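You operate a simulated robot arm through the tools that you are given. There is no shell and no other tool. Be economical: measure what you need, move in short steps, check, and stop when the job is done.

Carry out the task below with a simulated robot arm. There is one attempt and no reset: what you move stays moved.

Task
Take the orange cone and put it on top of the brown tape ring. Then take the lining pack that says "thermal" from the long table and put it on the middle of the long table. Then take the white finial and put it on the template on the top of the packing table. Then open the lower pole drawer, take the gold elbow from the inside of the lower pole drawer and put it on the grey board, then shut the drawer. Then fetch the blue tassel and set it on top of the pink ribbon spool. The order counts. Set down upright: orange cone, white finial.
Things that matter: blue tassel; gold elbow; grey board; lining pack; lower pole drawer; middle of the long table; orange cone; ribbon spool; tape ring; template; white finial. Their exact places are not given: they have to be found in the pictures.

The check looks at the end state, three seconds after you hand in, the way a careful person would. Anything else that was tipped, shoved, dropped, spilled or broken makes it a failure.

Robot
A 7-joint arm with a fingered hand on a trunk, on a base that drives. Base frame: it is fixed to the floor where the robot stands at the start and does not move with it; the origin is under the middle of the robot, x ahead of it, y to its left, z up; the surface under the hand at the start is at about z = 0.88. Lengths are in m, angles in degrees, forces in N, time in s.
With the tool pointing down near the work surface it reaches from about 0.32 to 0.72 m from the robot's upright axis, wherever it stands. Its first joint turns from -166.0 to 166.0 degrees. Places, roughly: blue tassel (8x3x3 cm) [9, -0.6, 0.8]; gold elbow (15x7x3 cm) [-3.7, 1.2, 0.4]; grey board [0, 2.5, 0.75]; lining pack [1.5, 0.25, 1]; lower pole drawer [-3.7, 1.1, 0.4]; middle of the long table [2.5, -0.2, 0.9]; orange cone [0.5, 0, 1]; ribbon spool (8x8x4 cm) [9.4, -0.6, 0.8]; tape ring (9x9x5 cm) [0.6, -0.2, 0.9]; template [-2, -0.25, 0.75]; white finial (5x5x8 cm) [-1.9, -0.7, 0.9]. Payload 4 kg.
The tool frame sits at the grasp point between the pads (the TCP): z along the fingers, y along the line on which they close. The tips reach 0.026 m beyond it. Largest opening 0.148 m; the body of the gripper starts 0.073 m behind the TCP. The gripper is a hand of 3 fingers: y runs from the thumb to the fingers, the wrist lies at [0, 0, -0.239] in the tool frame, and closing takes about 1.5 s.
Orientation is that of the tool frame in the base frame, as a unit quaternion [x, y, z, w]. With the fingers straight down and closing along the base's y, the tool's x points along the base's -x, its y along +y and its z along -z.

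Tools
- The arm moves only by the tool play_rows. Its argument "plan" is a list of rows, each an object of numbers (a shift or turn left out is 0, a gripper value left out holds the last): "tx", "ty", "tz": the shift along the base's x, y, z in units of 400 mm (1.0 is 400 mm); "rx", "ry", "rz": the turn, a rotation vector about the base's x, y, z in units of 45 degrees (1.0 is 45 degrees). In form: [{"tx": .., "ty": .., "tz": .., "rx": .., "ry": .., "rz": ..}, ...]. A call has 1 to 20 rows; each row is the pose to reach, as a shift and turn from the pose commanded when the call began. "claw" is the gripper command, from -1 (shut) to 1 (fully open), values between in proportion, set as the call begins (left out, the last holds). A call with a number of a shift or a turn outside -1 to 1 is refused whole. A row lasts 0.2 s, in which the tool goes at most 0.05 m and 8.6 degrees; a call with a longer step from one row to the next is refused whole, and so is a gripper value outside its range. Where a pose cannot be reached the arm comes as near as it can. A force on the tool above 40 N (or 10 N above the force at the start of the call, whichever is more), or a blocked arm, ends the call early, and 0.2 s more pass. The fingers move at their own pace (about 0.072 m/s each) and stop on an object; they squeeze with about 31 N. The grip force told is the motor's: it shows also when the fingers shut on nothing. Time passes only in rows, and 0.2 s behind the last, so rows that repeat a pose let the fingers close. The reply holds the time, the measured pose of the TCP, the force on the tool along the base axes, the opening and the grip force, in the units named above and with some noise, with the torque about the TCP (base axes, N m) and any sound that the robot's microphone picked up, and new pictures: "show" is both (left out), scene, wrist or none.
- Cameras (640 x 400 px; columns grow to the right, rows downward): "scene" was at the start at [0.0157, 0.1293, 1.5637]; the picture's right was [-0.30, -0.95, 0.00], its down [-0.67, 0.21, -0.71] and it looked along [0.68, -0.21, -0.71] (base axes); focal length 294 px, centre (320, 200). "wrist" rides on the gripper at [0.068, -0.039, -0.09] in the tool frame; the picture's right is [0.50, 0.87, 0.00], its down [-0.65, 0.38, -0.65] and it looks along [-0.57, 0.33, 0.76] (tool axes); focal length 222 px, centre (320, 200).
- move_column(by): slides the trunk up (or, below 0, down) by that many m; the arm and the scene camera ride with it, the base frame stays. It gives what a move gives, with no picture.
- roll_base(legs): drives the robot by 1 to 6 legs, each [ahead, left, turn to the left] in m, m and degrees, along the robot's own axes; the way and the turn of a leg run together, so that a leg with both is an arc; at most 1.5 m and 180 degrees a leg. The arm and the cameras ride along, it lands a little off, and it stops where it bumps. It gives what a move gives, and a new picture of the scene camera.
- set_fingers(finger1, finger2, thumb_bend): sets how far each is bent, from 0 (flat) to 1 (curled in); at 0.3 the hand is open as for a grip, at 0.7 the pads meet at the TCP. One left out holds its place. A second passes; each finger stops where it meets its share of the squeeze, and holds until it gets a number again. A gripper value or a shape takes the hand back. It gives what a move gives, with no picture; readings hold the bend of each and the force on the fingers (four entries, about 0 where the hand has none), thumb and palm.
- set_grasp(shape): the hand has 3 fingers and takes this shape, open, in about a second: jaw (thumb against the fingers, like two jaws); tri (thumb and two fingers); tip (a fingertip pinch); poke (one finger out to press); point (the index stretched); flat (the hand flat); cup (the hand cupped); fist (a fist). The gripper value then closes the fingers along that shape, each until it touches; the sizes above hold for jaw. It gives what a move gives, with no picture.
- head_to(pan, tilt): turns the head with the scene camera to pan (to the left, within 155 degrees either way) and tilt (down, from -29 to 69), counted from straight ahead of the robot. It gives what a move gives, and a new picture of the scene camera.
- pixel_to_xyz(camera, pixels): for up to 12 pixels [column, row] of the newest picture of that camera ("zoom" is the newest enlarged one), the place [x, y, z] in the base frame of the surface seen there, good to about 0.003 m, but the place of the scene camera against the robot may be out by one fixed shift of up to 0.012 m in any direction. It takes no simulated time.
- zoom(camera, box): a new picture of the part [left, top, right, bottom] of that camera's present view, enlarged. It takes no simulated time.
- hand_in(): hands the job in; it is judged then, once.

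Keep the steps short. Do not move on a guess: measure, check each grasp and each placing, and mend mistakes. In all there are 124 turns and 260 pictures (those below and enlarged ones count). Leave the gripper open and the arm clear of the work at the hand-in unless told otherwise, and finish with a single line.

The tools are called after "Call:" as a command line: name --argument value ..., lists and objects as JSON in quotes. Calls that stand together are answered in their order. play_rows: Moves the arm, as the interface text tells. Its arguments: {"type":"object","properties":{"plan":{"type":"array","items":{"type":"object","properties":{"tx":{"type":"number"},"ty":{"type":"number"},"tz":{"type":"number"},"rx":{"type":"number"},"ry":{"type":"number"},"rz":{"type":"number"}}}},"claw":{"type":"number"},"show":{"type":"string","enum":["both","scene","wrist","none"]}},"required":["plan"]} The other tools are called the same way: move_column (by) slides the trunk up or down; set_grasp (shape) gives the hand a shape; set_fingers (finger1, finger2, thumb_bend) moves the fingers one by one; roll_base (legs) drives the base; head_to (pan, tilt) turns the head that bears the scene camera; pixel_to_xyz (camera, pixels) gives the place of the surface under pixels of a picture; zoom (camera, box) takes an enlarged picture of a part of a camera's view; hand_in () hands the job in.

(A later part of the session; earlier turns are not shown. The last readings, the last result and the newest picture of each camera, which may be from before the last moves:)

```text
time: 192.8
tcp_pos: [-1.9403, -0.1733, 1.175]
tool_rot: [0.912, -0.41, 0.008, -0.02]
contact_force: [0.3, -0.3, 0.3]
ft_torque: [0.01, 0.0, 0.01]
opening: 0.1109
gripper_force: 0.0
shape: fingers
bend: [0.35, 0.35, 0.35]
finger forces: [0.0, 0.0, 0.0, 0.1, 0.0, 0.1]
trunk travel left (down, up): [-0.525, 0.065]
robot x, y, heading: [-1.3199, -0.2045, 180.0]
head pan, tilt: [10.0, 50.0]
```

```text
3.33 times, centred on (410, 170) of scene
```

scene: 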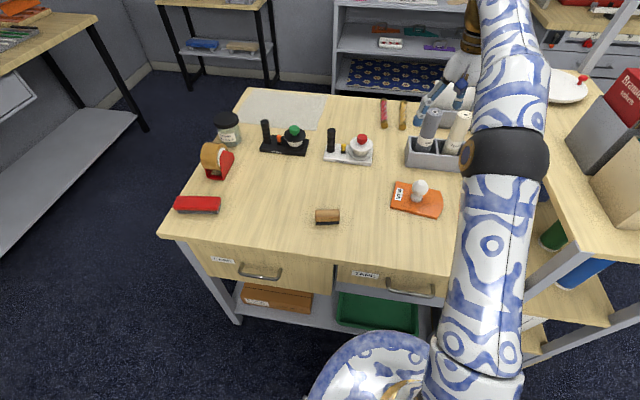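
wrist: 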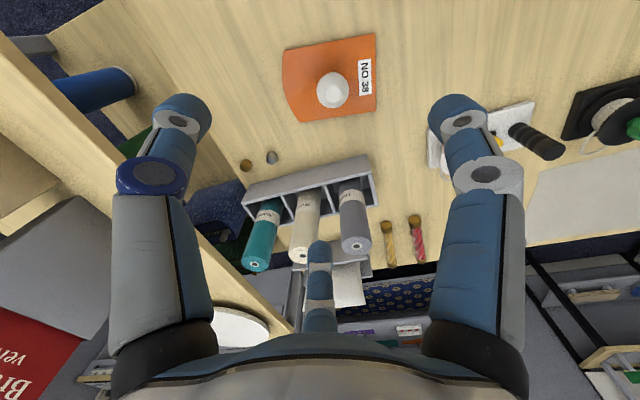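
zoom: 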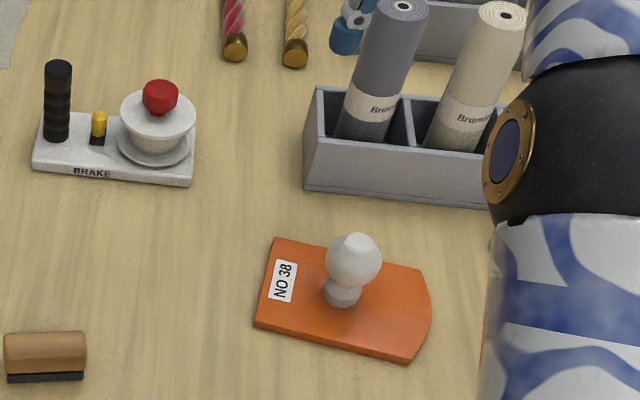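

The finial stands upright on the template. I'll draw the arm in, then look toward the pole-drawer bench.

Call:
play_rows --plan '[{"tx": 0.08, "rz": 0.15}, {"tx": 0.16, "rz": 0.3}, {"tx": 0.24, "rz": 0.45}, {"tx": 0.32, "rz": 0.6}, {"tx": 0.4, "rz": 0.75}, {"tx": 0.46, "rz": 0.9}, {"tx": 0.5, "rz": 1.0}, {"tx": 0.5, "rz": 1.0}]' --claw 1 --show "none"

Call:
roll_base --legs '[[-0.25, 0, 0], [0, -1.45, 0]]'

Call:
head_to --pan 0 --tilt 30

```text
time: 194.6
tcp_pos: [-1.7399, -0.1715, 1.1723]
tool_rot: [0.999, -0.03, -0.001, -0.021]
contact_force: [-0.8, -0.2, -1.1]
ft_torque: [0.02, 0.01, 0.0]
opening: 0.1478
gripper_force: 0.1
shape: jaw
bend: [0.3, 0.3, 0.3]
finger forces: [0.0, 0.1, 0.0, 0.0, 0.1, 0.0]
trunk travel left (down, up): [-0.525, 0.065]
robot x, y, heading: [-1.3144, -0.2035, 179.6]
head pan, tilt: [10.0, 50.0]
```

```text
time: 203.2
tcp_pos: [-1.4725, 1.2691, 1.1709]
tool_rot: [0.999, -0.038, 0.0, -0.02]
contact_force: [0.8, 0.5, 0.0]
ft_torque: [-0.03, -0.01, 0.02]
opening: 0.1478
gripper_force: 0.0
shape: jaw
bend: [0.3, 0.3, 0.3]
finger forces: [0.0, 0.1, 0.0, 0.0, 0.0, 0.0]
trunk travel left (down, up): [-0.525, 0.065]
robot x, y, heading: [-1.0477, 1.2302, 178.7]
head pan, tilt: [10.0, 50.0]
```

scene: 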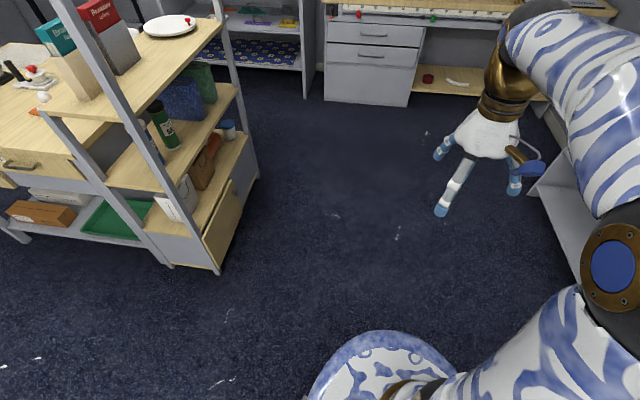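

```text
time: 204.0
tcp_pos: [-1.4716, 1.2694, 1.1727]
tool_rot: [0.999, -0.038, -0.002, -0.022]
contact_force: [-0.2, 0.5, 0.9]
ft_torque: [0.03, -0.02, -0.01]
opening: 0.1476
gripper_force: 0.2
shape: jaw
bend: [0.3, 0.3, 0.3]
finger forces: [0.0, 0.0, 0.0, 0.0, 0.0, 0.1]
trunk travel left (down, up): [-0.525, 0.065]
robot x, y, heading: [-1.0501, 1.2277, 178.6]
head pan, tilt: [0.0, 30.0]
```

scene: 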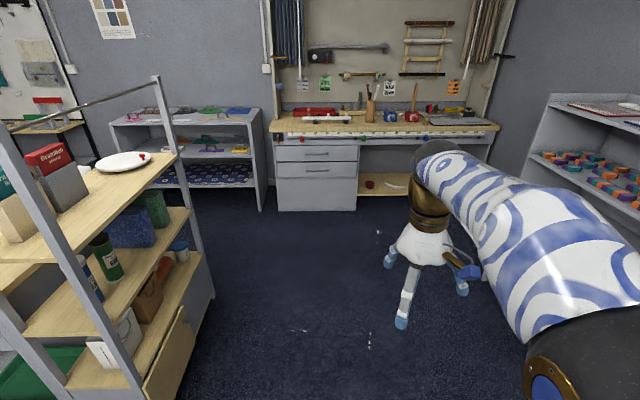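

I see a bench with a drawer unit at (317,175). I'll measure and zoom.

Call:
zoom --camera "scene" --box '[250, 100, 500, 230]'

Call:
pixel_to_xyz --camera "scene" --pixels '[[316, 154], [316, 170], [280, 185], [354, 185], [316, 205], [316, 160], [262, 200], [400, 190], [575, 255], [190, 300], [278, 140], [450, 135]]'

```text
2.56 times, centred on (375, 165) of scene
```

zoom: 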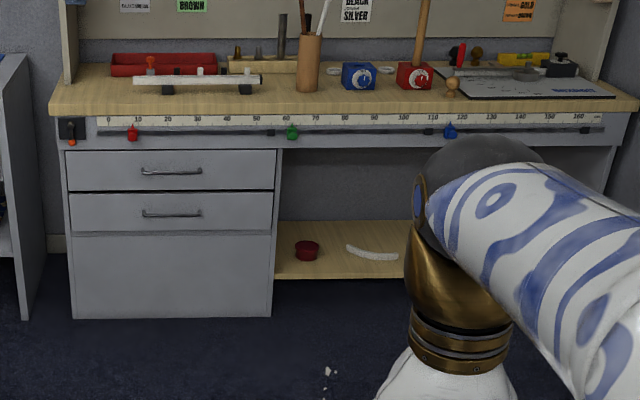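

```text
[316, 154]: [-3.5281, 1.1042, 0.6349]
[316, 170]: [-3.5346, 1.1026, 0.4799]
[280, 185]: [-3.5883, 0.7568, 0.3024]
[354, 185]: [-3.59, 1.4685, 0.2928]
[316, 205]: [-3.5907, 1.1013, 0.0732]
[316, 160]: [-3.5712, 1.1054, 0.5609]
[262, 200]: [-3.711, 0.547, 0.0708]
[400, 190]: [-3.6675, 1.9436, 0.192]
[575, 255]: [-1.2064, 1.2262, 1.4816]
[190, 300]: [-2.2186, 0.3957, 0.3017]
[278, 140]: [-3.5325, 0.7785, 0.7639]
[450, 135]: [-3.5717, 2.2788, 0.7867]
```

Upper drawer handle is at z≈0.63 and the lower one at z≈0.48, both at y≈1.10, x≈-3.53. I'll drive up in front and look closely.

Call:
roll_base --legs '[[1.45, 0.12, 1.3]]'

Call:
head_to --pan 0 --tilt 45

Call:
zoom --camera "scene" --box '[160, 60, 400, 260]'

```text
time: 211.4
tcp_pos: [-2.9506, 1.1374, 1.1709]
tool_rot: [1.0, -0.018, -0.001, -0.022]
contact_force: [0.4, 0.1, -0.6]
ft_torque: [-0.01, -0.01, 0.03]
opening: 0.1477
gripper_force: 0.0
shape: jaw
bend: [0.3, 0.3, 0.3]
finger forces: [0.0, 0.0, 0.0, 0.0, 0.0, 0.0]
trunk travel left (down, up): [-0.525, 0.065]
robot x, y, heading: [-2.5249, 1.1112, -179.1]
head pan, tilt: [0.0, 30.0]
```

scene: 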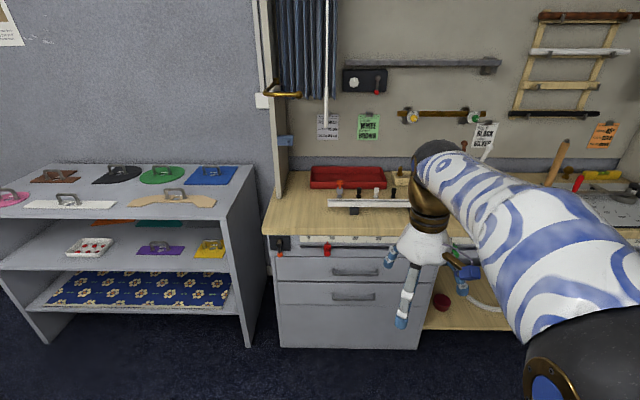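

```text
time: 212.1
tcp_pos: [-2.9505, 1.1351, 1.1713]
tool_rot: [1.0, -0.016, -0.001, -0.022]
contact_force: [0.5, -0.5, -0.7]
ft_torque: [-0.05, 0.02, 0.03]
opening: 0.1479
gripper_force: 0.0
shape: jaw
bend: [0.3, 0.3, 0.3]
finger forces: [0.0, 0.0, 0.0, 0.1, 0.0, 0.0]
trunk travel left (down, up): [-0.525, 0.065]
robot x, y, heading: [-2.5226, 1.1137, -179.0]
head pan, tilt: [0.0, 45.0]
```

scene: 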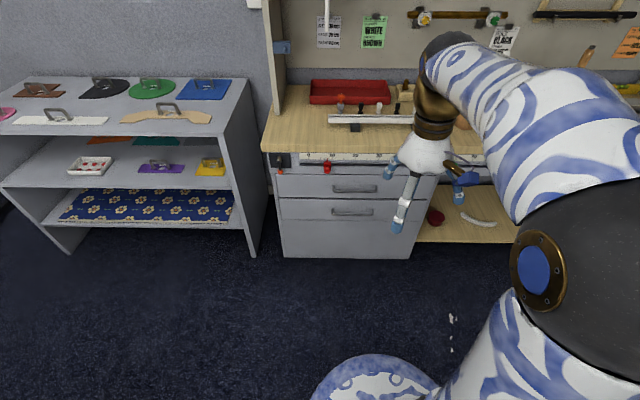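

```text
2.00 times, centred on (280, 160) of scene
```

zoom: 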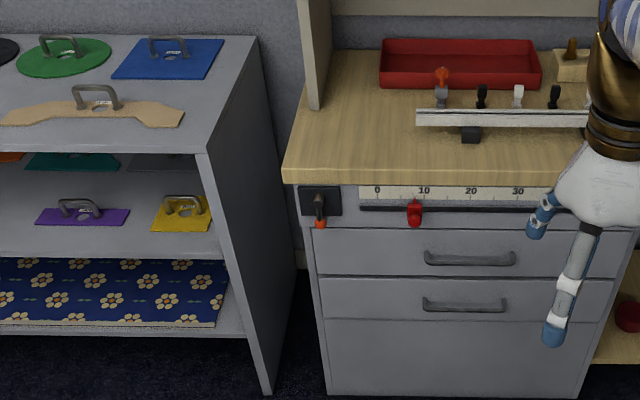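

I'll lower the trunk 0.45 m (the hand is clear in front of the bench), then look again.

Call:
move_column --by -0.45

Call:
head_to --pan 0 --tilt 30

Call:
zoom --camera "scene" --box '[250, 150, 450, 300]'

```text
refused: -0.45 is not a number from -0.4 to 0.4
```

```text
time: 212.9
tcp_pos: [-2.9509, 1.1355, 1.1711]
tool_rot: [1.0, -0.017, 0.0, -0.021]
contact_force: [-0.1, 0.6, -0.4]
ft_torque: [0.02, -0.04, 0.0]
opening: 0.1478
gripper_force: 0.1
shape: jaw
bend: [0.3, 0.3, 0.3]
finger forces: [0.0, 0.0, 0.0, 0.0, 0.0, 0.0]
trunk travel left (down, up): [-0.525, 0.065]
robot x, y, heading: [-2.5283, 1.1122, -178.7]
head pan, tilt: [0.0, 30.0]
```

scene: 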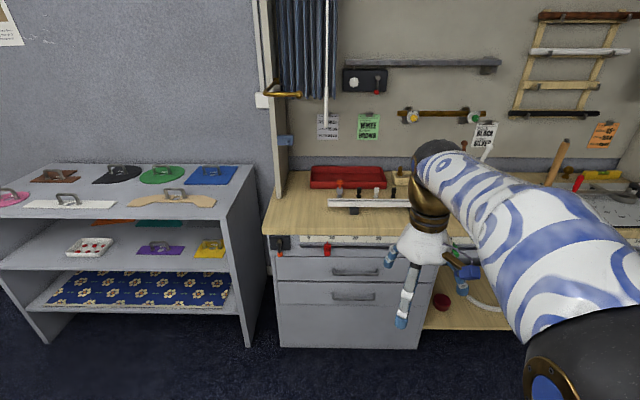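

```text
2.67 times, centred on (350, 225) of scene
```

zoom: 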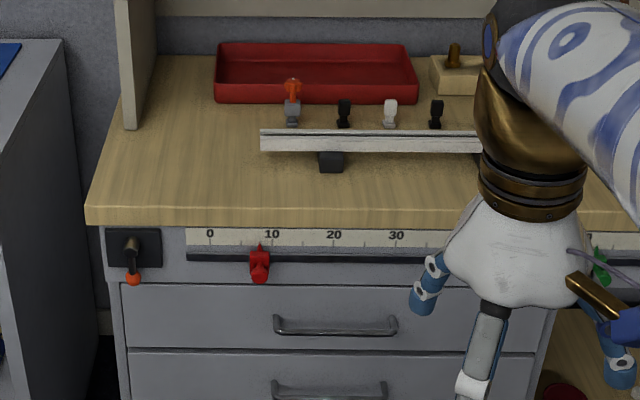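

The limit is 0.4 m per move, so I'll lower 0.4.

Call:
move_column --by -0.4

Call:
head_to --pan 0 --tilt 25

Call:
zoom --camera "scene" --box '[250, 150, 450, 300]'

```text
time: 216.7
tcp_pos: [-2.9498, 1.1361, 0.7713]
tool_rot: [1.0, -0.017, -0.001, -0.022]
contact_force: [0.3, 0.1, 0.0]
ft_torque: [0.02, -0.02, 0.01]
opening: 0.148
gripper_force: 0.1
shape: jaw
bend: [0.3, 0.3, 0.3]
finger forces: [0.0, 0.0, 0.0, 0.0, 0.0, 0.0]
trunk travel left (down, up): [-0.125, 0.465]
robot x, y, heading: [-2.5281, 1.1169, -178.9]
head pan, tilt: [0.0, 30.0]
```

```text
time: 217.4
tcp_pos: [-2.9509, 1.1357, 0.7717]
tool_rot: [1.0, -0.016, -0.001, -0.022]
contact_force: [0.4, 1.1, 0.1]
ft_torque: [-0.02, -0.01, -0.01]
opening: 0.148
gripper_force: 0.1
shape: jaw
bend: [0.3, 0.3, 0.3]
finger forces: [0.0, 0.1, 0.0, 0.1, 0.0, 0.0]
trunk travel left (down, up): [-0.125, 0.465]
robot x, y, heading: [-2.5257, 1.116, -178.7]
head pan, tilt: [0.0, 25.0]
```

scene: 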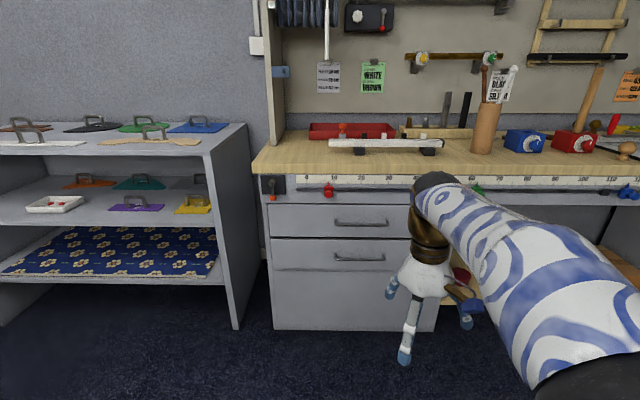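

```text
2.67 times, centred on (350, 225) of scene
```

zoom: 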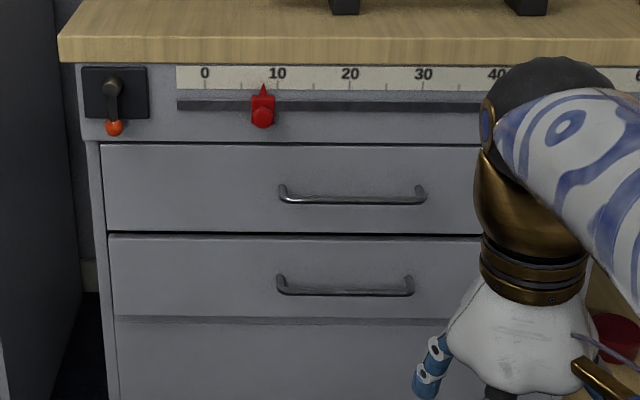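

I'll measure the lower handle bar and the drawer faces.

Call:
pixel_to_xyz --camera "zoom" --pixels '[[345, 292], [320, 293], [380, 292], [278, 282], [412, 282], [345, 270], [345, 308], [345, 345], [350, 198], [350, 222], [120, 242], [345, 238]]'

```text
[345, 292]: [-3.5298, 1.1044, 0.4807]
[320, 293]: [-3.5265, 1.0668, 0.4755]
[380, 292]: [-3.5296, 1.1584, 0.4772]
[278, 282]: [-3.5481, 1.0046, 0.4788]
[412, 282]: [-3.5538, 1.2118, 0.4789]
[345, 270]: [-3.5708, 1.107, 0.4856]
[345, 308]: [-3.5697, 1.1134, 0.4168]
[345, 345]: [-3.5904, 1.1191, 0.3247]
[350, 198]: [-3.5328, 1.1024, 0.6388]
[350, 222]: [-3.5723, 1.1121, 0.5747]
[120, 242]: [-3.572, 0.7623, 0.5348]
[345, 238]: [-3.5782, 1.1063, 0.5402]
```

The bar is at x≈-3.535, z≈0.475, y 1.00–1.21, with a 3 cm gap behind it. I'll drive 0.2 ahead, then tilt the hand to horizontal in stages.

Call:
roll_base --legs '[[0.2, 0, -1.1]]'

Call:
play_rows --plan '[{"tx": -0.06, "tz": -0.05, "ry": 0.14}, {"tx": -0.12, "tz": -0.1, "ry": 0.28}, {"tx": -0.18, "tz": -0.15, "ry": 0.42}, {"tx": -0.24, "tz": -0.2, "ry": 0.56}, {"tx": -0.3, "tz": -0.25, "ry": 0.7}, {"tx": -0.36, "tz": -0.3, "ry": 0.85}, {"tx": -0.42, "tz": -0.35, "ry": 1.0}, {"tx": -0.42, "tz": -0.35, "ry": 1.0}]' --show "scene"

```text
time: 219.0
tcp_pos: [-3.1487, 1.1405, 0.7725]
tool_rot: [0.999, -0.026, -0.002, -0.022]
contact_force: [-0.4, -0.1, 0.3]
ft_torque: [0.0, -0.01, 0.01]
opening: 0.1481
gripper_force: 0.1
shape: jaw
bend: [0.3, 0.3, 0.3]
finger forces: [0.1, 0.1, 0.1, 0.1, 0.0, 0.0]
trunk travel left (down, up): [-0.125, 0.465]
robot x, y, heading: [-2.723, 1.1174, -179.9]
head pan, tilt: [0.0, 25.0]
```

scene: 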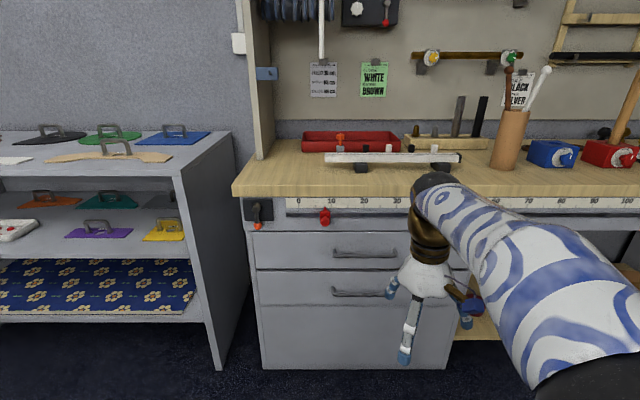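

```text
time: 220.8
tcp_pos: [-3.3158, 1.1395, 0.632]
tool_rot: [0.923, -0.033, -0.384, -0.01]
contact_force: [0.2, 0.4, 0.7]
ft_torque: [0.01, -0.06, 0.01]
opening: 0.1481
gripper_force: 0.0
shape: jaw
bend: [0.3, 0.3, 0.3]
finger forces: [0.0, 0.1, 0.0, 0.0, 0.1, 0.1]
trunk travel left (down, up): [-0.125, 0.465]
robot x, y, heading: [-2.7227, 1.1145, -179.8]
head pan, tilt: [0.0, 25.0]
```

scene: 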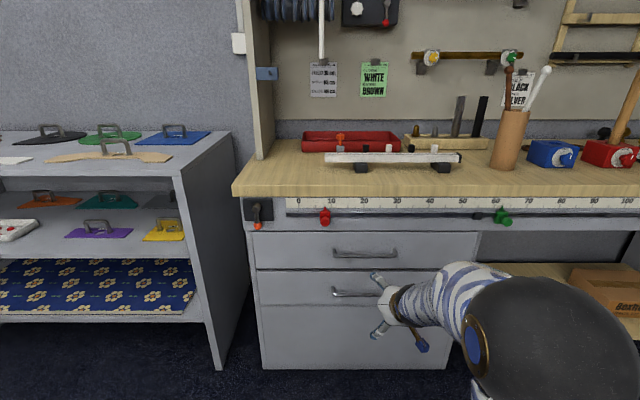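

45° reached. Next is another 45°, lowering to the handle's height at x≈-3.40.

Call:
play_rows --plan '[{"tx": -0.05, "tz": -0.06, "ry": 0.14}, {"tx": -0.1, "tz": -0.12, "ry": 0.28}, {"tx": -0.14, "tz": -0.18, "ry": 0.42}, {"tx": -0.18, "tz": -0.24, "ry": 0.56}, {"tx": -0.21, "tz": -0.3, "ry": 0.7}, {"tx": -0.21, "tz": -0.36, "ry": 0.85}, {"tx": -0.21, "tz": -0.4, "ry": 1.0}, {"tx": -0.21, "tz": -0.4, "ry": 1.0}]'

```text
time: 222.6
tcp_pos: [-3.4011, 1.1419, 0.4736]
tool_rot: [-0.706, 0.033, 0.708, -0.003]
contact_force: [-0.6, -1.1, -0.6]
ft_torque: [-0.03, 0.03, -0.02]
opening: 0.1478
gripper_force: 0.1
shape: jaw
bend: [0.3, 0.3, 0.3]
finger forces: [0.1, 0.1, 0.0, 0.0, 0.0, 0.0]
trunk travel left (down, up): [-0.125, 0.465]
robot x, y, heading: [-2.7235, 1.1125, -180.0]
head pan, tilt: [0.0, 25.0]
```

scene: 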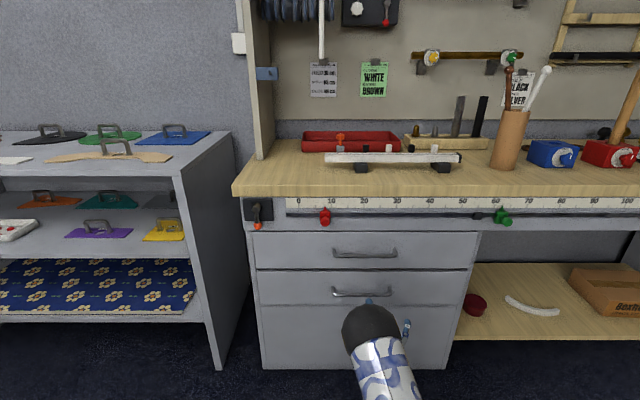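
wrist: 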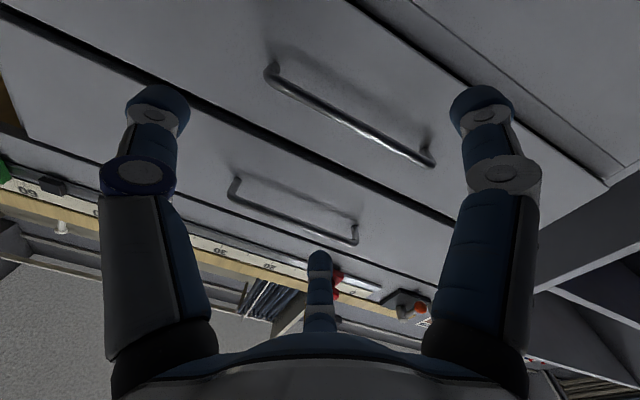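

The hand is horizontal. The lower handle runs from (275,75) to (430,160) in the wrist view. I'll measure it there and roll the hand 30° so one finger is below the bar and two are above.

Call:
pixel_to_xyz --camera "wrist" --pixels '[[345, 118], [310, 97], [380, 138], [415, 158], [290, 85], [345, 105], [320, 215], [350, 130]]'

Call:
play_rows --plan '[{"rx": 0.13, "ty": -0.02}, {"rx": 0.27, "ty": -0.04}, {"rx": 0.4, "ty": -0.06}, {"rx": 0.53, "ty": -0.075}, {"rx": 0.667, "ty": -0.075}, {"rx": 0.667, "ty": -0.075}]'

```text
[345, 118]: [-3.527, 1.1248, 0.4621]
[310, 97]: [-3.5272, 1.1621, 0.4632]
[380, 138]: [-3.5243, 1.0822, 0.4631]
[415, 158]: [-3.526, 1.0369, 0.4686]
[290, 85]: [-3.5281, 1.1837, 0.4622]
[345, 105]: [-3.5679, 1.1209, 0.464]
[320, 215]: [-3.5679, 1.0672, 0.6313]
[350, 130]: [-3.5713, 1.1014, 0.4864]
```

```text
time: 224.0
tcp_pos: [-3.4003, 1.1123, 0.472]
tool_rot: [-0.683, -0.152, 0.691, 0.181]
contact_force: [1.0, -0.2, 0.0]
ft_torque: [0.0, 0.0, 0.01]
opening: 0.1481
gripper_force: 0.0
shape: jaw
bend: [0.3, 0.3, 0.3]
finger forces: [0.0, 0.1, 0.0, 0.1, 0.0, 0.0]
trunk travel left (down, up): [-0.125, 0.465]
robot x, y, heading: [-2.7239, 1.1104, -179.9]
head pan, tilt: [0.0, 25.0]
```

scene: 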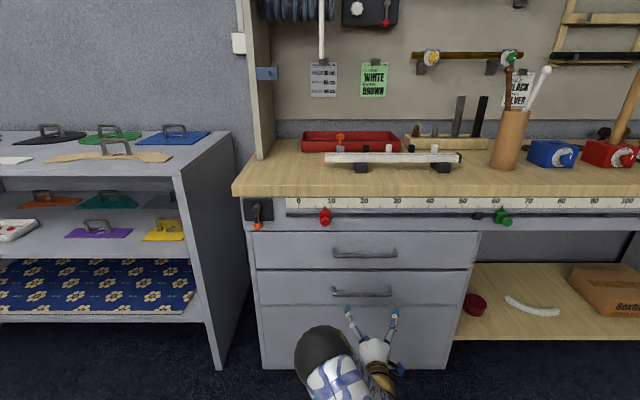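
wrist: 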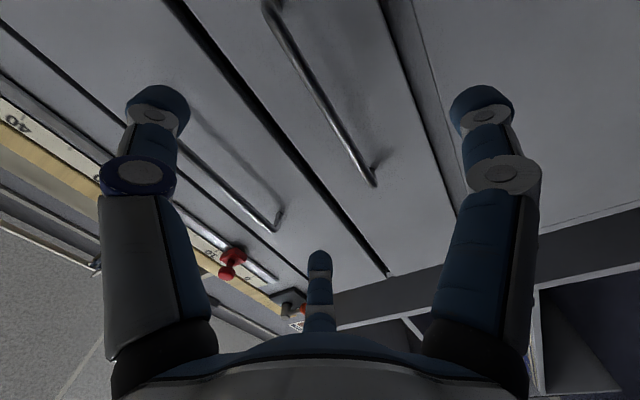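

The wrist camera gives the bar at x≈-3.531, z≈0.467. I'll advance so that the TCP is at the bar, then close.

Call:
play_rows --plan '[{"tx": -0.08, "tz": -0.01}, {"tx": -0.16, "tz": -0.01}, {"tx": -0.24, "tz": -0.01}, {"tx": -0.3, "tz": -0.01}, {"tx": -0.32, "tz": -0.01}, {"tx": -0.32, "tz": -0.01}]'

Call:
play_rows --plan '[{}, {}, {}, {}, {}, {}, {}, {}]' --claw -1

```text
time: 225.4
tcp_pos: [-3.5298, 1.1104, 0.4668]
tool_rot: [-0.683, -0.152, 0.692, 0.18]
contact_force: [0.4, -0.1, -0.9]
ft_torque: [-0.01, -0.03, 0.01]
opening: 0.148
gripper_force: 0.0
shape: jaw
bend: [0.3, 0.3, 0.3]
finger forces: [0.1, 0.0, 0.1, 0.0, 0.0, 0.0]
trunk travel left (down, up): [-0.125, 0.465]
robot x, y, heading: [-2.7265, 1.1114, -179.8]
head pan, tilt: [0.0, 25.0]
```

scene: 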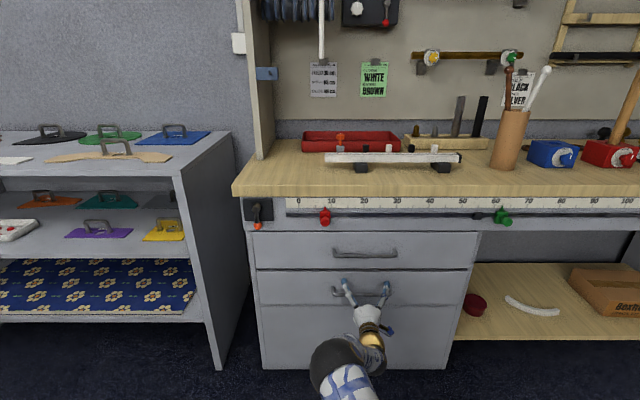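
wrist: 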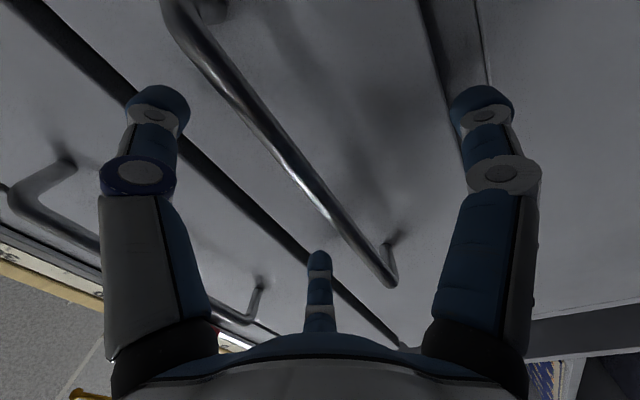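

```text
time: 227.2
tcp_pos: [-3.5282, 1.1125, 0.4692]
tool_rot: [-0.682, -0.151, 0.692, 0.181]
contact_force: [-1.0, 4.3, 5.6]
ft_torque: [0.07, 0.01, -0.03]
opening: 0.0013
gripper_force: 30.9
shape: jaw
bend: [0.7, 0.7, 0.72]
finger forces: [0.1, 0.0, 0.0, 0.1, 0.1, 0.1]
trunk travel left (down, up): [-0.125, 0.465]
robot x, y, heading: [-2.7236, 1.1104, -179.6]
head pan, tilt: [0.0, 25.0]
```

scene: 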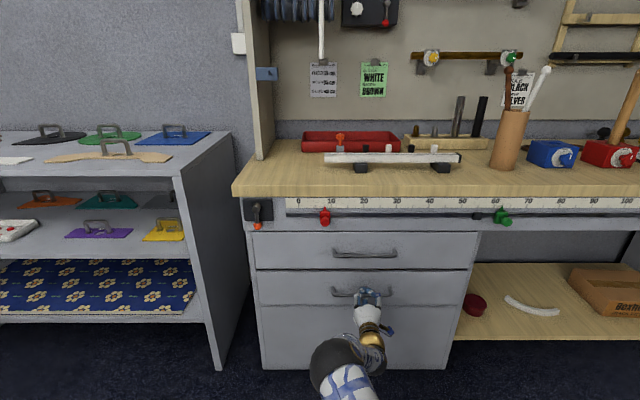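
wrist: 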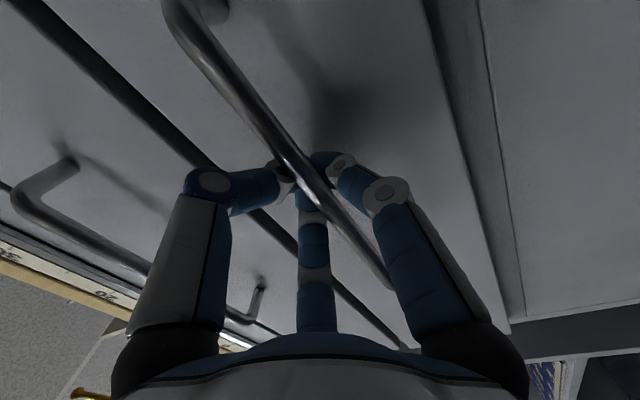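

The fingertips have closed behind the bar, so it's hooked. I'll pull gently 6 cm with the arm and check that the drawer follows.

Call:
play_rows --plan '[{"tx": 0.03}, {"tx": 0.06}, {"tx": 0.09}, {"tx": 0.12}, {"tx": 0.15}, {"tx": 0.15}]'

```text
time: 228.6
tcp_pos: [-3.4685, 1.1127, 0.4679]
tool_rot: [-0.682, -0.15, 0.692, 0.181]
contact_force: [0.6, 5.2, 13.0]
ft_torque: [0.2, -0.01, -0.04]
opening: 0.0012
gripper_force: 31.0
shape: jaw
bend: [0.7, 0.7, 0.72]
finger forces: [0.0, 0.1, 0.1, 0.0, 34.2, 0.0]
trunk travel left (down, up): [-0.125, 0.465]
robot x, y, heading: [-2.7238, 1.1142, -179.7]
head pan, tilt: [0.0, 25.0]
```

scene: 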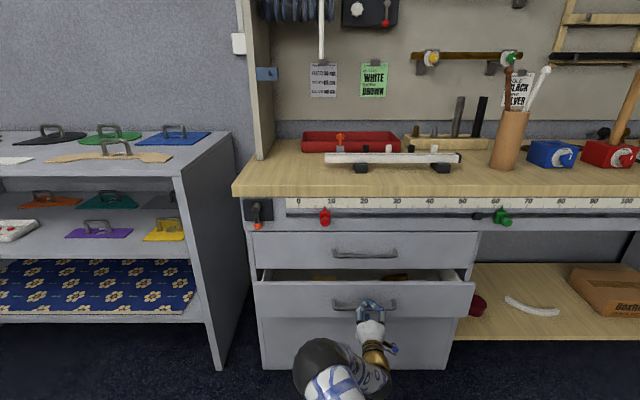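
wrist: 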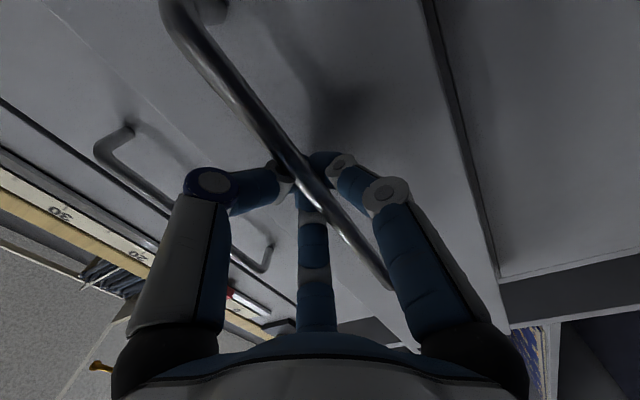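

The drawer is coming. I'll drive backward 0.27 m to open it further.

Call:
roll_base --legs '[[-0.27, 0, 0]]'

Call:
head_to --pan 0 --tilt 45

Call:
zoom --camera "scene" --box '[220, 130, 480, 290]'

```text
time: 230.5
tcp_pos: [-3.1943, 1.1111, 0.4685]
tool_rot: [-0.682, -0.152, 0.692, 0.179]
contact_force: [0.8, 8.3, 11.5]
ft_torque: [0.25, 0.01, 0.01]
opening: 0.0017
gripper_force: 30.9
shape: jaw
bend: [0.7, 0.7, 0.72]
finger forces: [0.0, 0.0, 0.0, 0.1, 34.6, 0.0]
trunk travel left (down, up): [-0.125, 0.465]
robot x, y, heading: [-2.4514, 1.1183, -179.8]
head pan, tilt: [0.0, 25.0]
```

scene: 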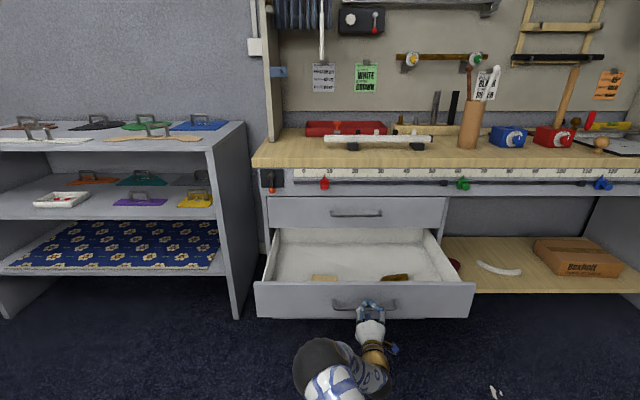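

```text
time: 231.3
tcp_pos: [-3.1943, 1.1116, 0.468]
tool_rot: [-0.682, -0.152, 0.692, 0.18]
contact_force: [-1.9, 3.6, 8.9]
ft_torque: [0.17, 0.0, 0.02]
opening: 0.0015
gripper_force: 30.6
shape: jaw
bend: [0.7, 0.7, 0.72]
finger forces: [0.0, 0.1, 0.1, 0.1, 0.5, 0.0]
trunk travel left (down, up): [-0.125, 0.465]
robot x, y, heading: [-2.456, 1.1155, -179.7]
head pan, tilt: [0.0, 45.0]
```

scene: 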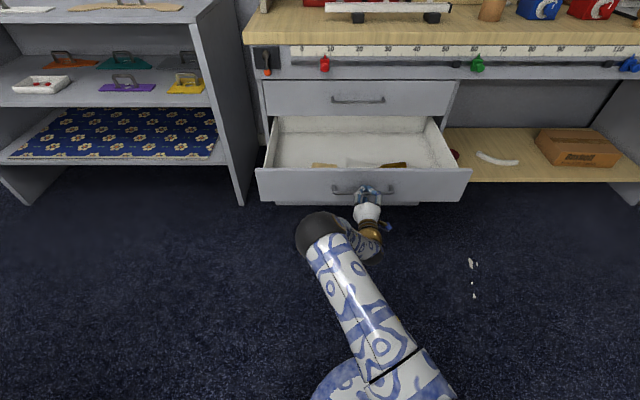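

```text
2.46 times, centred on (350, 210) of scene
```

zoom: 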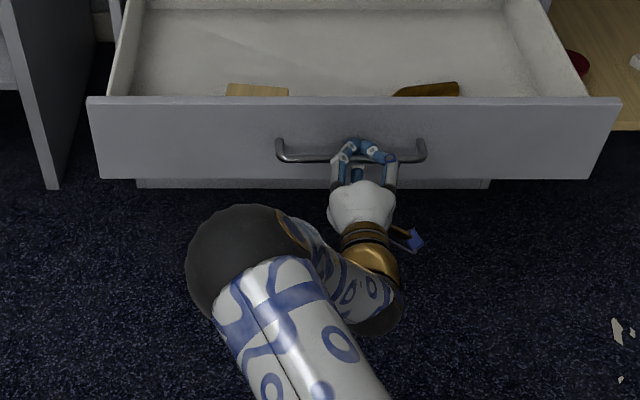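

The drawer is open about 0.33 m. I'll open the hand and back away from the handle.

Call:
play_rows --plan '[{}, {}, {}, {}, {}, {}, {}, {}]' --claw 1 --show "wrist"

Call:
play_rows --plan '[{"tx": 0.08}, {"tx": 0.16}, {"tx": 0.24}, {"tx": 0.32}, {"tx": 0.32}]' --show "scene"

```text
time: 233.2
tcp_pos: [-3.1961, 1.111, 0.4674]
tool_rot: [-0.683, -0.153, 0.692, 0.179]
contact_force: [-0.8, -0.9, 0.4]
ft_torque: [0.04, -0.05, 0.02]
opening: 0.1481
gripper_force: 0.0
shape: jaw
bend: [0.3, 0.3, 0.3]
finger forces: [0.1, 0.0, 0.0, 0.0, 0.1, 0.1]
trunk travel left (down, up): [-0.125, 0.465]
robot x, y, heading: [-2.4492, 1.1137, -179.7]
head pan, tilt: [0.0, 45.0]
```

wrist: 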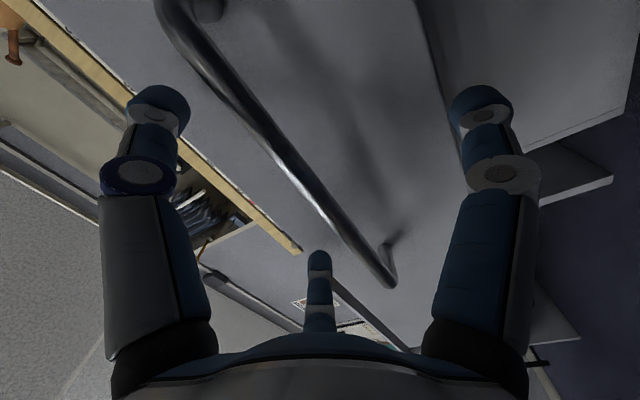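

```text
time: 234.3
tcp_pos: [-3.0661, 1.1104, 0.4679]
tool_rot: [-0.682, -0.152, 0.692, 0.179]
contact_force: [0.2, -0.9, -0.3]
ft_torque: [-0.01, 0.0, 0.02]
opening: 0.1479
gripper_force: 0.1
shape: jaw
bend: [0.3, 0.3, 0.3]
finger forces: [0.0, 0.1, 0.0, 0.0, 0.0, 0.0]
trunk travel left (down, up): [-0.125, 0.465]
robot x, y, heading: [-2.4469, 1.114, -179.7]
head pan, tilt: [0.0, 45.0]
```

scene: 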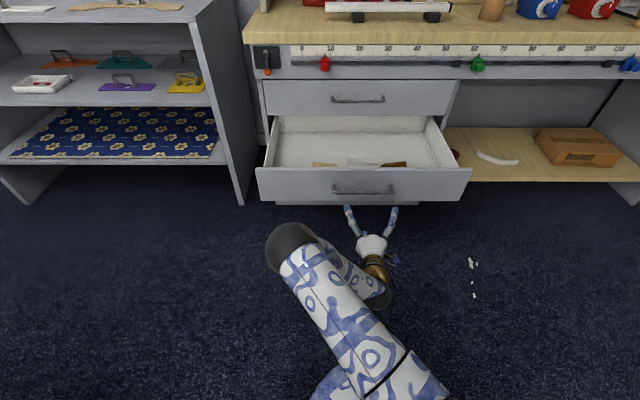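

I'll raise the trunk again, then turn the hand back to pointing down.

Call:
move_column --by 0.35

Call:
play_rows --plan '[{"rx": -0.13}, {"rx": -0.27}, {"rx": -0.4}, {"rx": -0.53}, {"rx": -0.667}, {"rx": -0.667}]' --show "none"

Call:
play_rows --plan '[{"tx": -0.03, "tz": 0.03, "ry": -0.14}, {"tx": -0.06, "tz": 0.06, "ry": -0.28}, {"tx": -0.09, "tz": 0.09, "ry": -0.42}, {"tx": -0.09, "tz": 0.12, "ry": -0.56}, {"tx": -0.09, "tz": 0.15, "ry": -0.7}, {"tx": -0.09, "tz": 0.18, "ry": -0.85}, {"tx": -0.09, "tz": 0.2, "ry": -1.0}, {"tx": -0.09, "tz": 0.2, "ry": -1.0}]' --show "scene"

```text
time: 237.8
tcp_pos: [-3.0654, 1.1104, 0.8181]
tool_rot: [-0.683, -0.152, 0.692, 0.179]
contact_force: [-0.9, 0.0, 0.6]
ft_torque: [0.0, -0.01, 0.02]
opening: 0.1478
gripper_force: 0.1
shape: jaw
bend: [0.3, 0.3, 0.3]
finger forces: [0.0, 0.1, 0.0, 0.0, 0.0, 0.0]
trunk travel left (down, up): [-0.475, 0.115]
robot x, y, heading: [-2.452, 1.1153, -179.6]
head pan, tilt: [0.0, 45.0]
```

```text
time: 239.2
tcp_pos: [-3.0655, 1.1101, 0.8162]
tool_rot: [-0.706, 0.033, 0.708, -0.005]
contact_force: [0.0, 0.1, 0.3]
ft_torque: [0.01, 0.01, -0.01]
opening: 0.148
gripper_force: 0.0
shape: jaw
bend: [0.3, 0.3, 0.3]
finger forces: [0.0, 0.0, 0.0, 0.1, 0.0, 0.0]
trunk travel left (down, up): [-0.475, 0.115]
robot x, y, heading: [-2.4493, 1.1108, -179.7]
head pan, tilt: [0.0, 45.0]
```

```text
time: 241.0
tcp_pos: [-3.1017, 1.1111, 0.8972]
tool_rot: [0.923, -0.031, -0.383, -0.009]
contact_force: [0.3, -0.1, 0.3]
ft_torque: [-0.01, 0.01, -0.02]
opening: 0.148
gripper_force: 0.1
shape: jaw
bend: [0.3, 0.3, 0.3]
finger forces: [0.0, 0.0, 0.0, 0.0, 0.0, 0.0]
trunk travel left (down, up): [-0.475, 0.115]
robot x, y, heading: [-2.4483, 1.1102, -179.6]
head pan, tilt: [0.0, 45.0]
```

scene: 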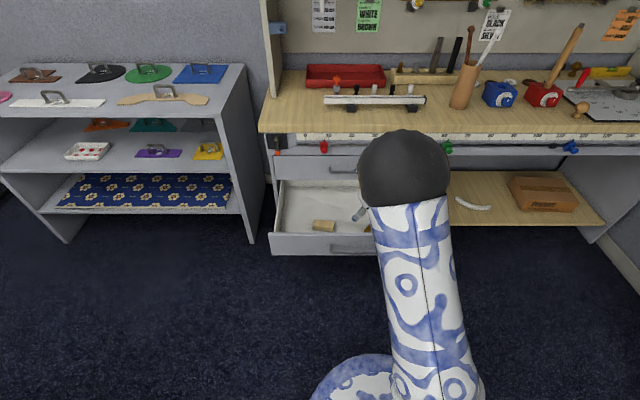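

Now the remaining 45° to point down, keeping clear of the bench edge.

Call:
play_rows --plan '[{"ry": -0.14}, {"ry": -0.28}, {"ry": -0.42}, {"ry": -0.56}, {"ry": -0.7}, {"ry": -0.85}, {"ry": -1.0}, {"ry": -1.0}]'

```text
time: 242.8
tcp_pos: [-3.1005, 1.1103, 0.8985]
tool_rot: [0.999, -0.025, 0.0, -0.021]
contact_force: [-0.3, -0.1, -0.5]
ft_torque: [-0.04, 0.03, 0.0]
opening: 0.1476
gripper_force: 0.0
shape: jaw
bend: [0.3, 0.3, 0.3]
finger forces: [0.0, 0.0, 0.1, 0.0, 0.0, 0.0]
trunk travel left (down, up): [-0.475, 0.115]
robot x, y, heading: [-2.4509, 1.1123, -179.4]
head pan, tilt: [0.0, 45.0]
```

scene: 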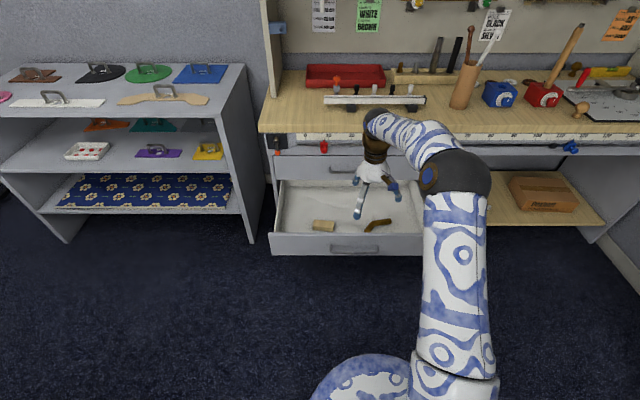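
wrist: 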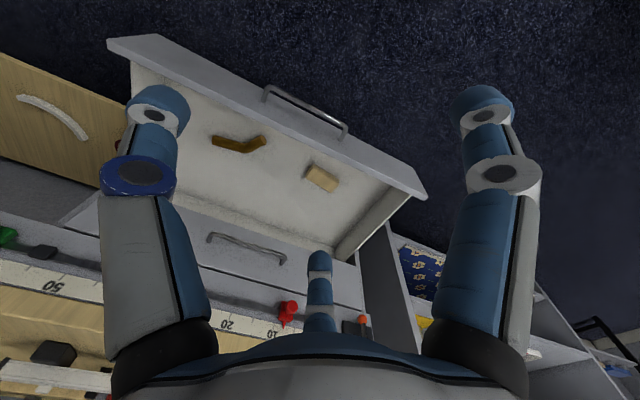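

The gold elbow shows at wrist (238,143) and scene (377,224). I'll zoom in and measure it and the drawer's inside.

Call:
zoom --camera "wrist" --box '[120, 60, 440, 260]'

Call:
pixel_to_xyz --camera "zoom" --pixels '[[187, 160], [210, 168], [240, 172], [262, 170], [278, 160], [288, 153], [250, 185], [260, 155], [215, 175], [250, 230], [370, 230], [300, 190]]'

```text
2.00 times, centred on (280, 160) of wrist
```

zoom: 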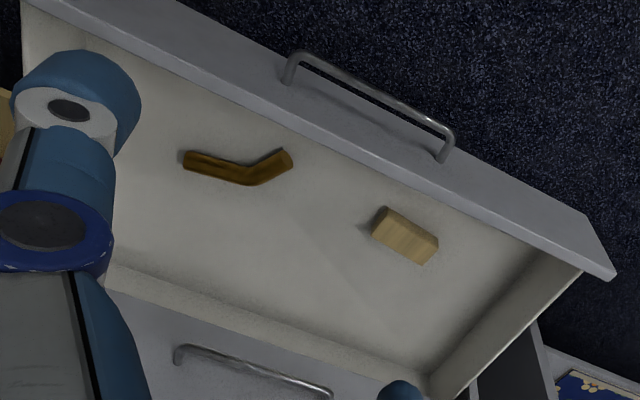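

```text
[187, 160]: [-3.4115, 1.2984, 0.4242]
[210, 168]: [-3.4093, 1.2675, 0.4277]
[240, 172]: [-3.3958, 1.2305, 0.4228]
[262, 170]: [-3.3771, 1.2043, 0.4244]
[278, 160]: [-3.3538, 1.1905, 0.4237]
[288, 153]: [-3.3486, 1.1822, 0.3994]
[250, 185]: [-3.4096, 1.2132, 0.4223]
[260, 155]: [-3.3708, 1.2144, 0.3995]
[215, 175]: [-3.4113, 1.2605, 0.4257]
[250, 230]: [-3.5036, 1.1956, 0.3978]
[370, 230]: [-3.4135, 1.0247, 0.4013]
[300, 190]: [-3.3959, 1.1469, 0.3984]
```

Elbow: long leg from (-3.411,1.298) to (-3.396,1.225), top z 0.425, drawer floor 0.398. I'll draw the arm in while yawing 45°, then drive 0.38 closer.

Call:
play_rows --plan '[{"tx": 0.1, "rz": -0.14}, {"tx": 0.2, "rz": -0.28}, {"tx": 0.3, "rz": -0.42}, {"tx": 0.4, "rz": -0.56}, {"tx": 0.5, "rz": -0.7}, {"tx": 0.55, "rz": -0.85}, {"tx": 0.55, "rz": -1.0}, {"tx": 0.55, "rz": -1.0}]' --show "none"

Call:
roll_base --legs '[[0.38, -0.05, 0]]'

Call:
head_to --pan 0 --tilt 60

```text
time: 244.6
tcp_pos: [-2.8818, 1.1116, 0.8983]
tool_rot: [0.913, -0.406, 0.007, -0.02]
contact_force: [-0.6, 0.0, 0.0]
ft_torque: [-0.04, 0.01, 0.03]
opening: 0.1473
gripper_force: 0.0
shape: jaw
bend: [0.3, 0.3, 0.3]
finger forces: [0.1, 0.0, 0.1, 0.1, 0.1, 0.0]
trunk travel left (down, up): [-0.475, 0.115]
robot x, y, heading: [-2.4479, 1.1138, -179.7]
head pan, tilt: [0.0, 45.0]
```

```text
time: 247.0
tcp_pos: [-3.2666, 1.1562, 0.8976]
tool_rot: [0.914, -0.405, 0.006, -0.02]
contact_force: [0.3, -0.3, 0.3]
ft_torque: [-0.01, 0.01, -0.01]
opening: 0.148
gripper_force: 0.0
shape: jaw
bend: [0.3, 0.3, 0.3]
finger forces: [0.1, 0.0, 0.0, 0.0, 0.1, 0.0]
trunk travel left (down, up): [-0.475, 0.115]
robot x, y, heading: [-2.8367, 1.1625, -179.6]
head pan, tilt: [0.0, 45.0]
```

scene: 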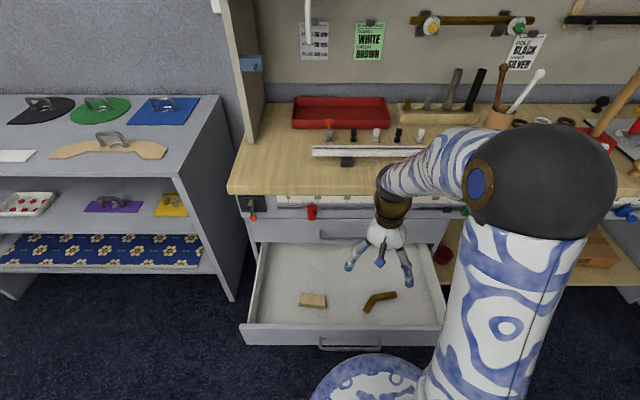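

```text
time: 247.8
tcp_pos: [-3.2669, 1.1559, 0.8986]
tool_rot: [0.914, -0.404, 0.007, -0.02]
contact_force: [-0.4, -0.4, 0.8]
ft_torque: [0.0, -0.02, -0.02]
opening: 0.1479
gripper_force: 0.1
shape: jaw
bend: [0.3, 0.3, 0.3]
finger forces: [0.0, 0.0, 0.0, 0.0, 0.0, 0.0]
trunk travel left (down, up): [-0.475, 0.115]
robot x, y, heading: [-2.8391, 1.1625, -179.1]
head pan, tilt: [0.0, 60.0]
```

scene: 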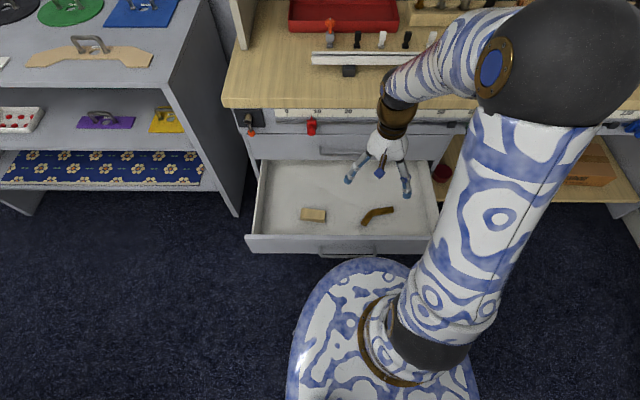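

I'll lower the trunk 0.3 m, then hover over the elbow with the extra yaw.

Call:
move_column --by -0.3

Call:
play_rows --plan '[{"tx": -0.07, "ty": 0.05, "rz": -0.13}, {"tx": -0.14, "ty": 0.1, "rz": -0.26}, {"tx": -0.21, "ty": 0.15, "rz": -0.39}, {"tx": -0.28, "ty": 0.2, "rz": -0.52}, {"tx": -0.345, "ty": 0.248, "rz": -0.63}, {"tx": -0.345, "ty": 0.248, "rz": -0.63}]'

Call:
zoom --camera "wrist" --box '[160, 20, 480, 220]'

```text
time: 250.8
tcp_pos: [-3.2678, 1.1553, 0.5985]
tool_rot: [0.914, -0.405, 0.007, -0.02]
contact_force: [0.4, -0.2, 0.1]
ft_torque: [-0.02, 0.02, -0.03]
opening: 0.1479
gripper_force: 0.1
shape: jaw
bend: [0.3, 0.3, 0.3]
finger forces: [0.0, 0.0, 0.0, 0.1, 0.0, 0.0]
trunk travel left (down, up): [-0.175, 0.415]
robot x, y, heading: [-2.8332, 1.1574, -179.2]
head pan, tilt: [0.0, 60.0]
```

```text
time: 252.2
tcp_pos: [-3.4041, 1.2573, 0.5986]
tool_rot: [0.788, -0.616, 0.011, -0.017]
contact_force: [0.2, 0.3, -0.2]
ft_torque: [-0.04, -0.04, 0.01]
opening: 0.148
gripper_force: 0.1
shape: jaw
bend: [0.3, 0.3, 0.3]
finger forces: [0.0, 0.0, 0.1, 0.0, 0.0, 0.0]
trunk travel left (down, up): [-0.175, 0.415]
robot x, y, heading: [-2.8352, 1.1614, -179.4]
head pan, tilt: [0.0, 60.0]
```

scene: 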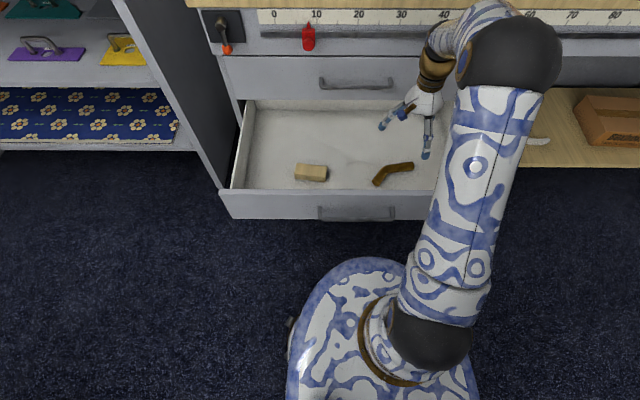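
wrist: 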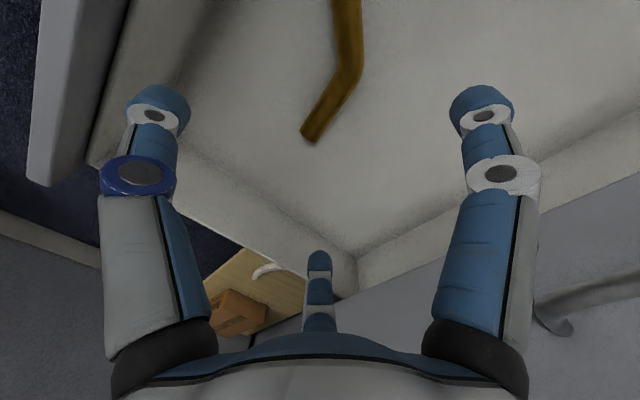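

```text
2.00 times, centred on (320, 120) of wrist
```

zoom: 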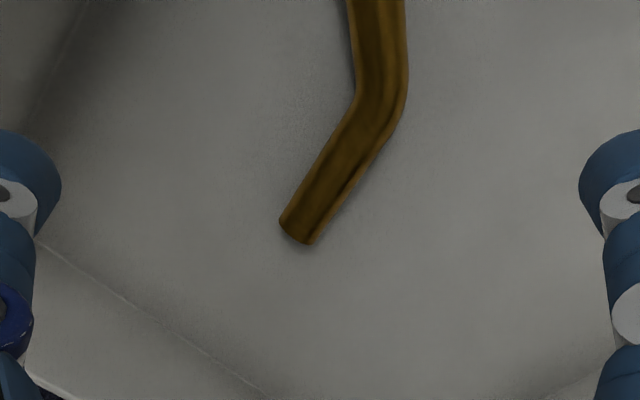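

I'll re-measure the elbow from here.

Call:
pixel_to_xyz --camera "zoom" --pixels '[[300, 222], [330, 175], [350, 145], [375, 105], [380, 60], [376, 10], [325, 215], [300, 235], [360, 130], [200, 150], [340, 200]]'

Call:
pixel_to_xyz --camera "scene" --pixels '[[412, 164], [400, 166], [387, 170], [378, 182], [410, 215]]'

```text
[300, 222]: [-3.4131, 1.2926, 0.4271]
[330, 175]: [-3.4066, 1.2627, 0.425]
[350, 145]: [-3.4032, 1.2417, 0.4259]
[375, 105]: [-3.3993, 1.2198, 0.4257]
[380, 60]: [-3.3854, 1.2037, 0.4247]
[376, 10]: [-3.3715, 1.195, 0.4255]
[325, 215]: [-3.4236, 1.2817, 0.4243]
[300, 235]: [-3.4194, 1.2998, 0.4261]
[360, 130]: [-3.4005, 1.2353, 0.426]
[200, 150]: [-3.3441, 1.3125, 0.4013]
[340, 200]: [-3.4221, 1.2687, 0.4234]
```

```text
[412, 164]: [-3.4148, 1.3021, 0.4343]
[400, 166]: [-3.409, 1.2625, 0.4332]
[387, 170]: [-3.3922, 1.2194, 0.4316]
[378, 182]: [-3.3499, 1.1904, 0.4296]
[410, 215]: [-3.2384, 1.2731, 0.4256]
```

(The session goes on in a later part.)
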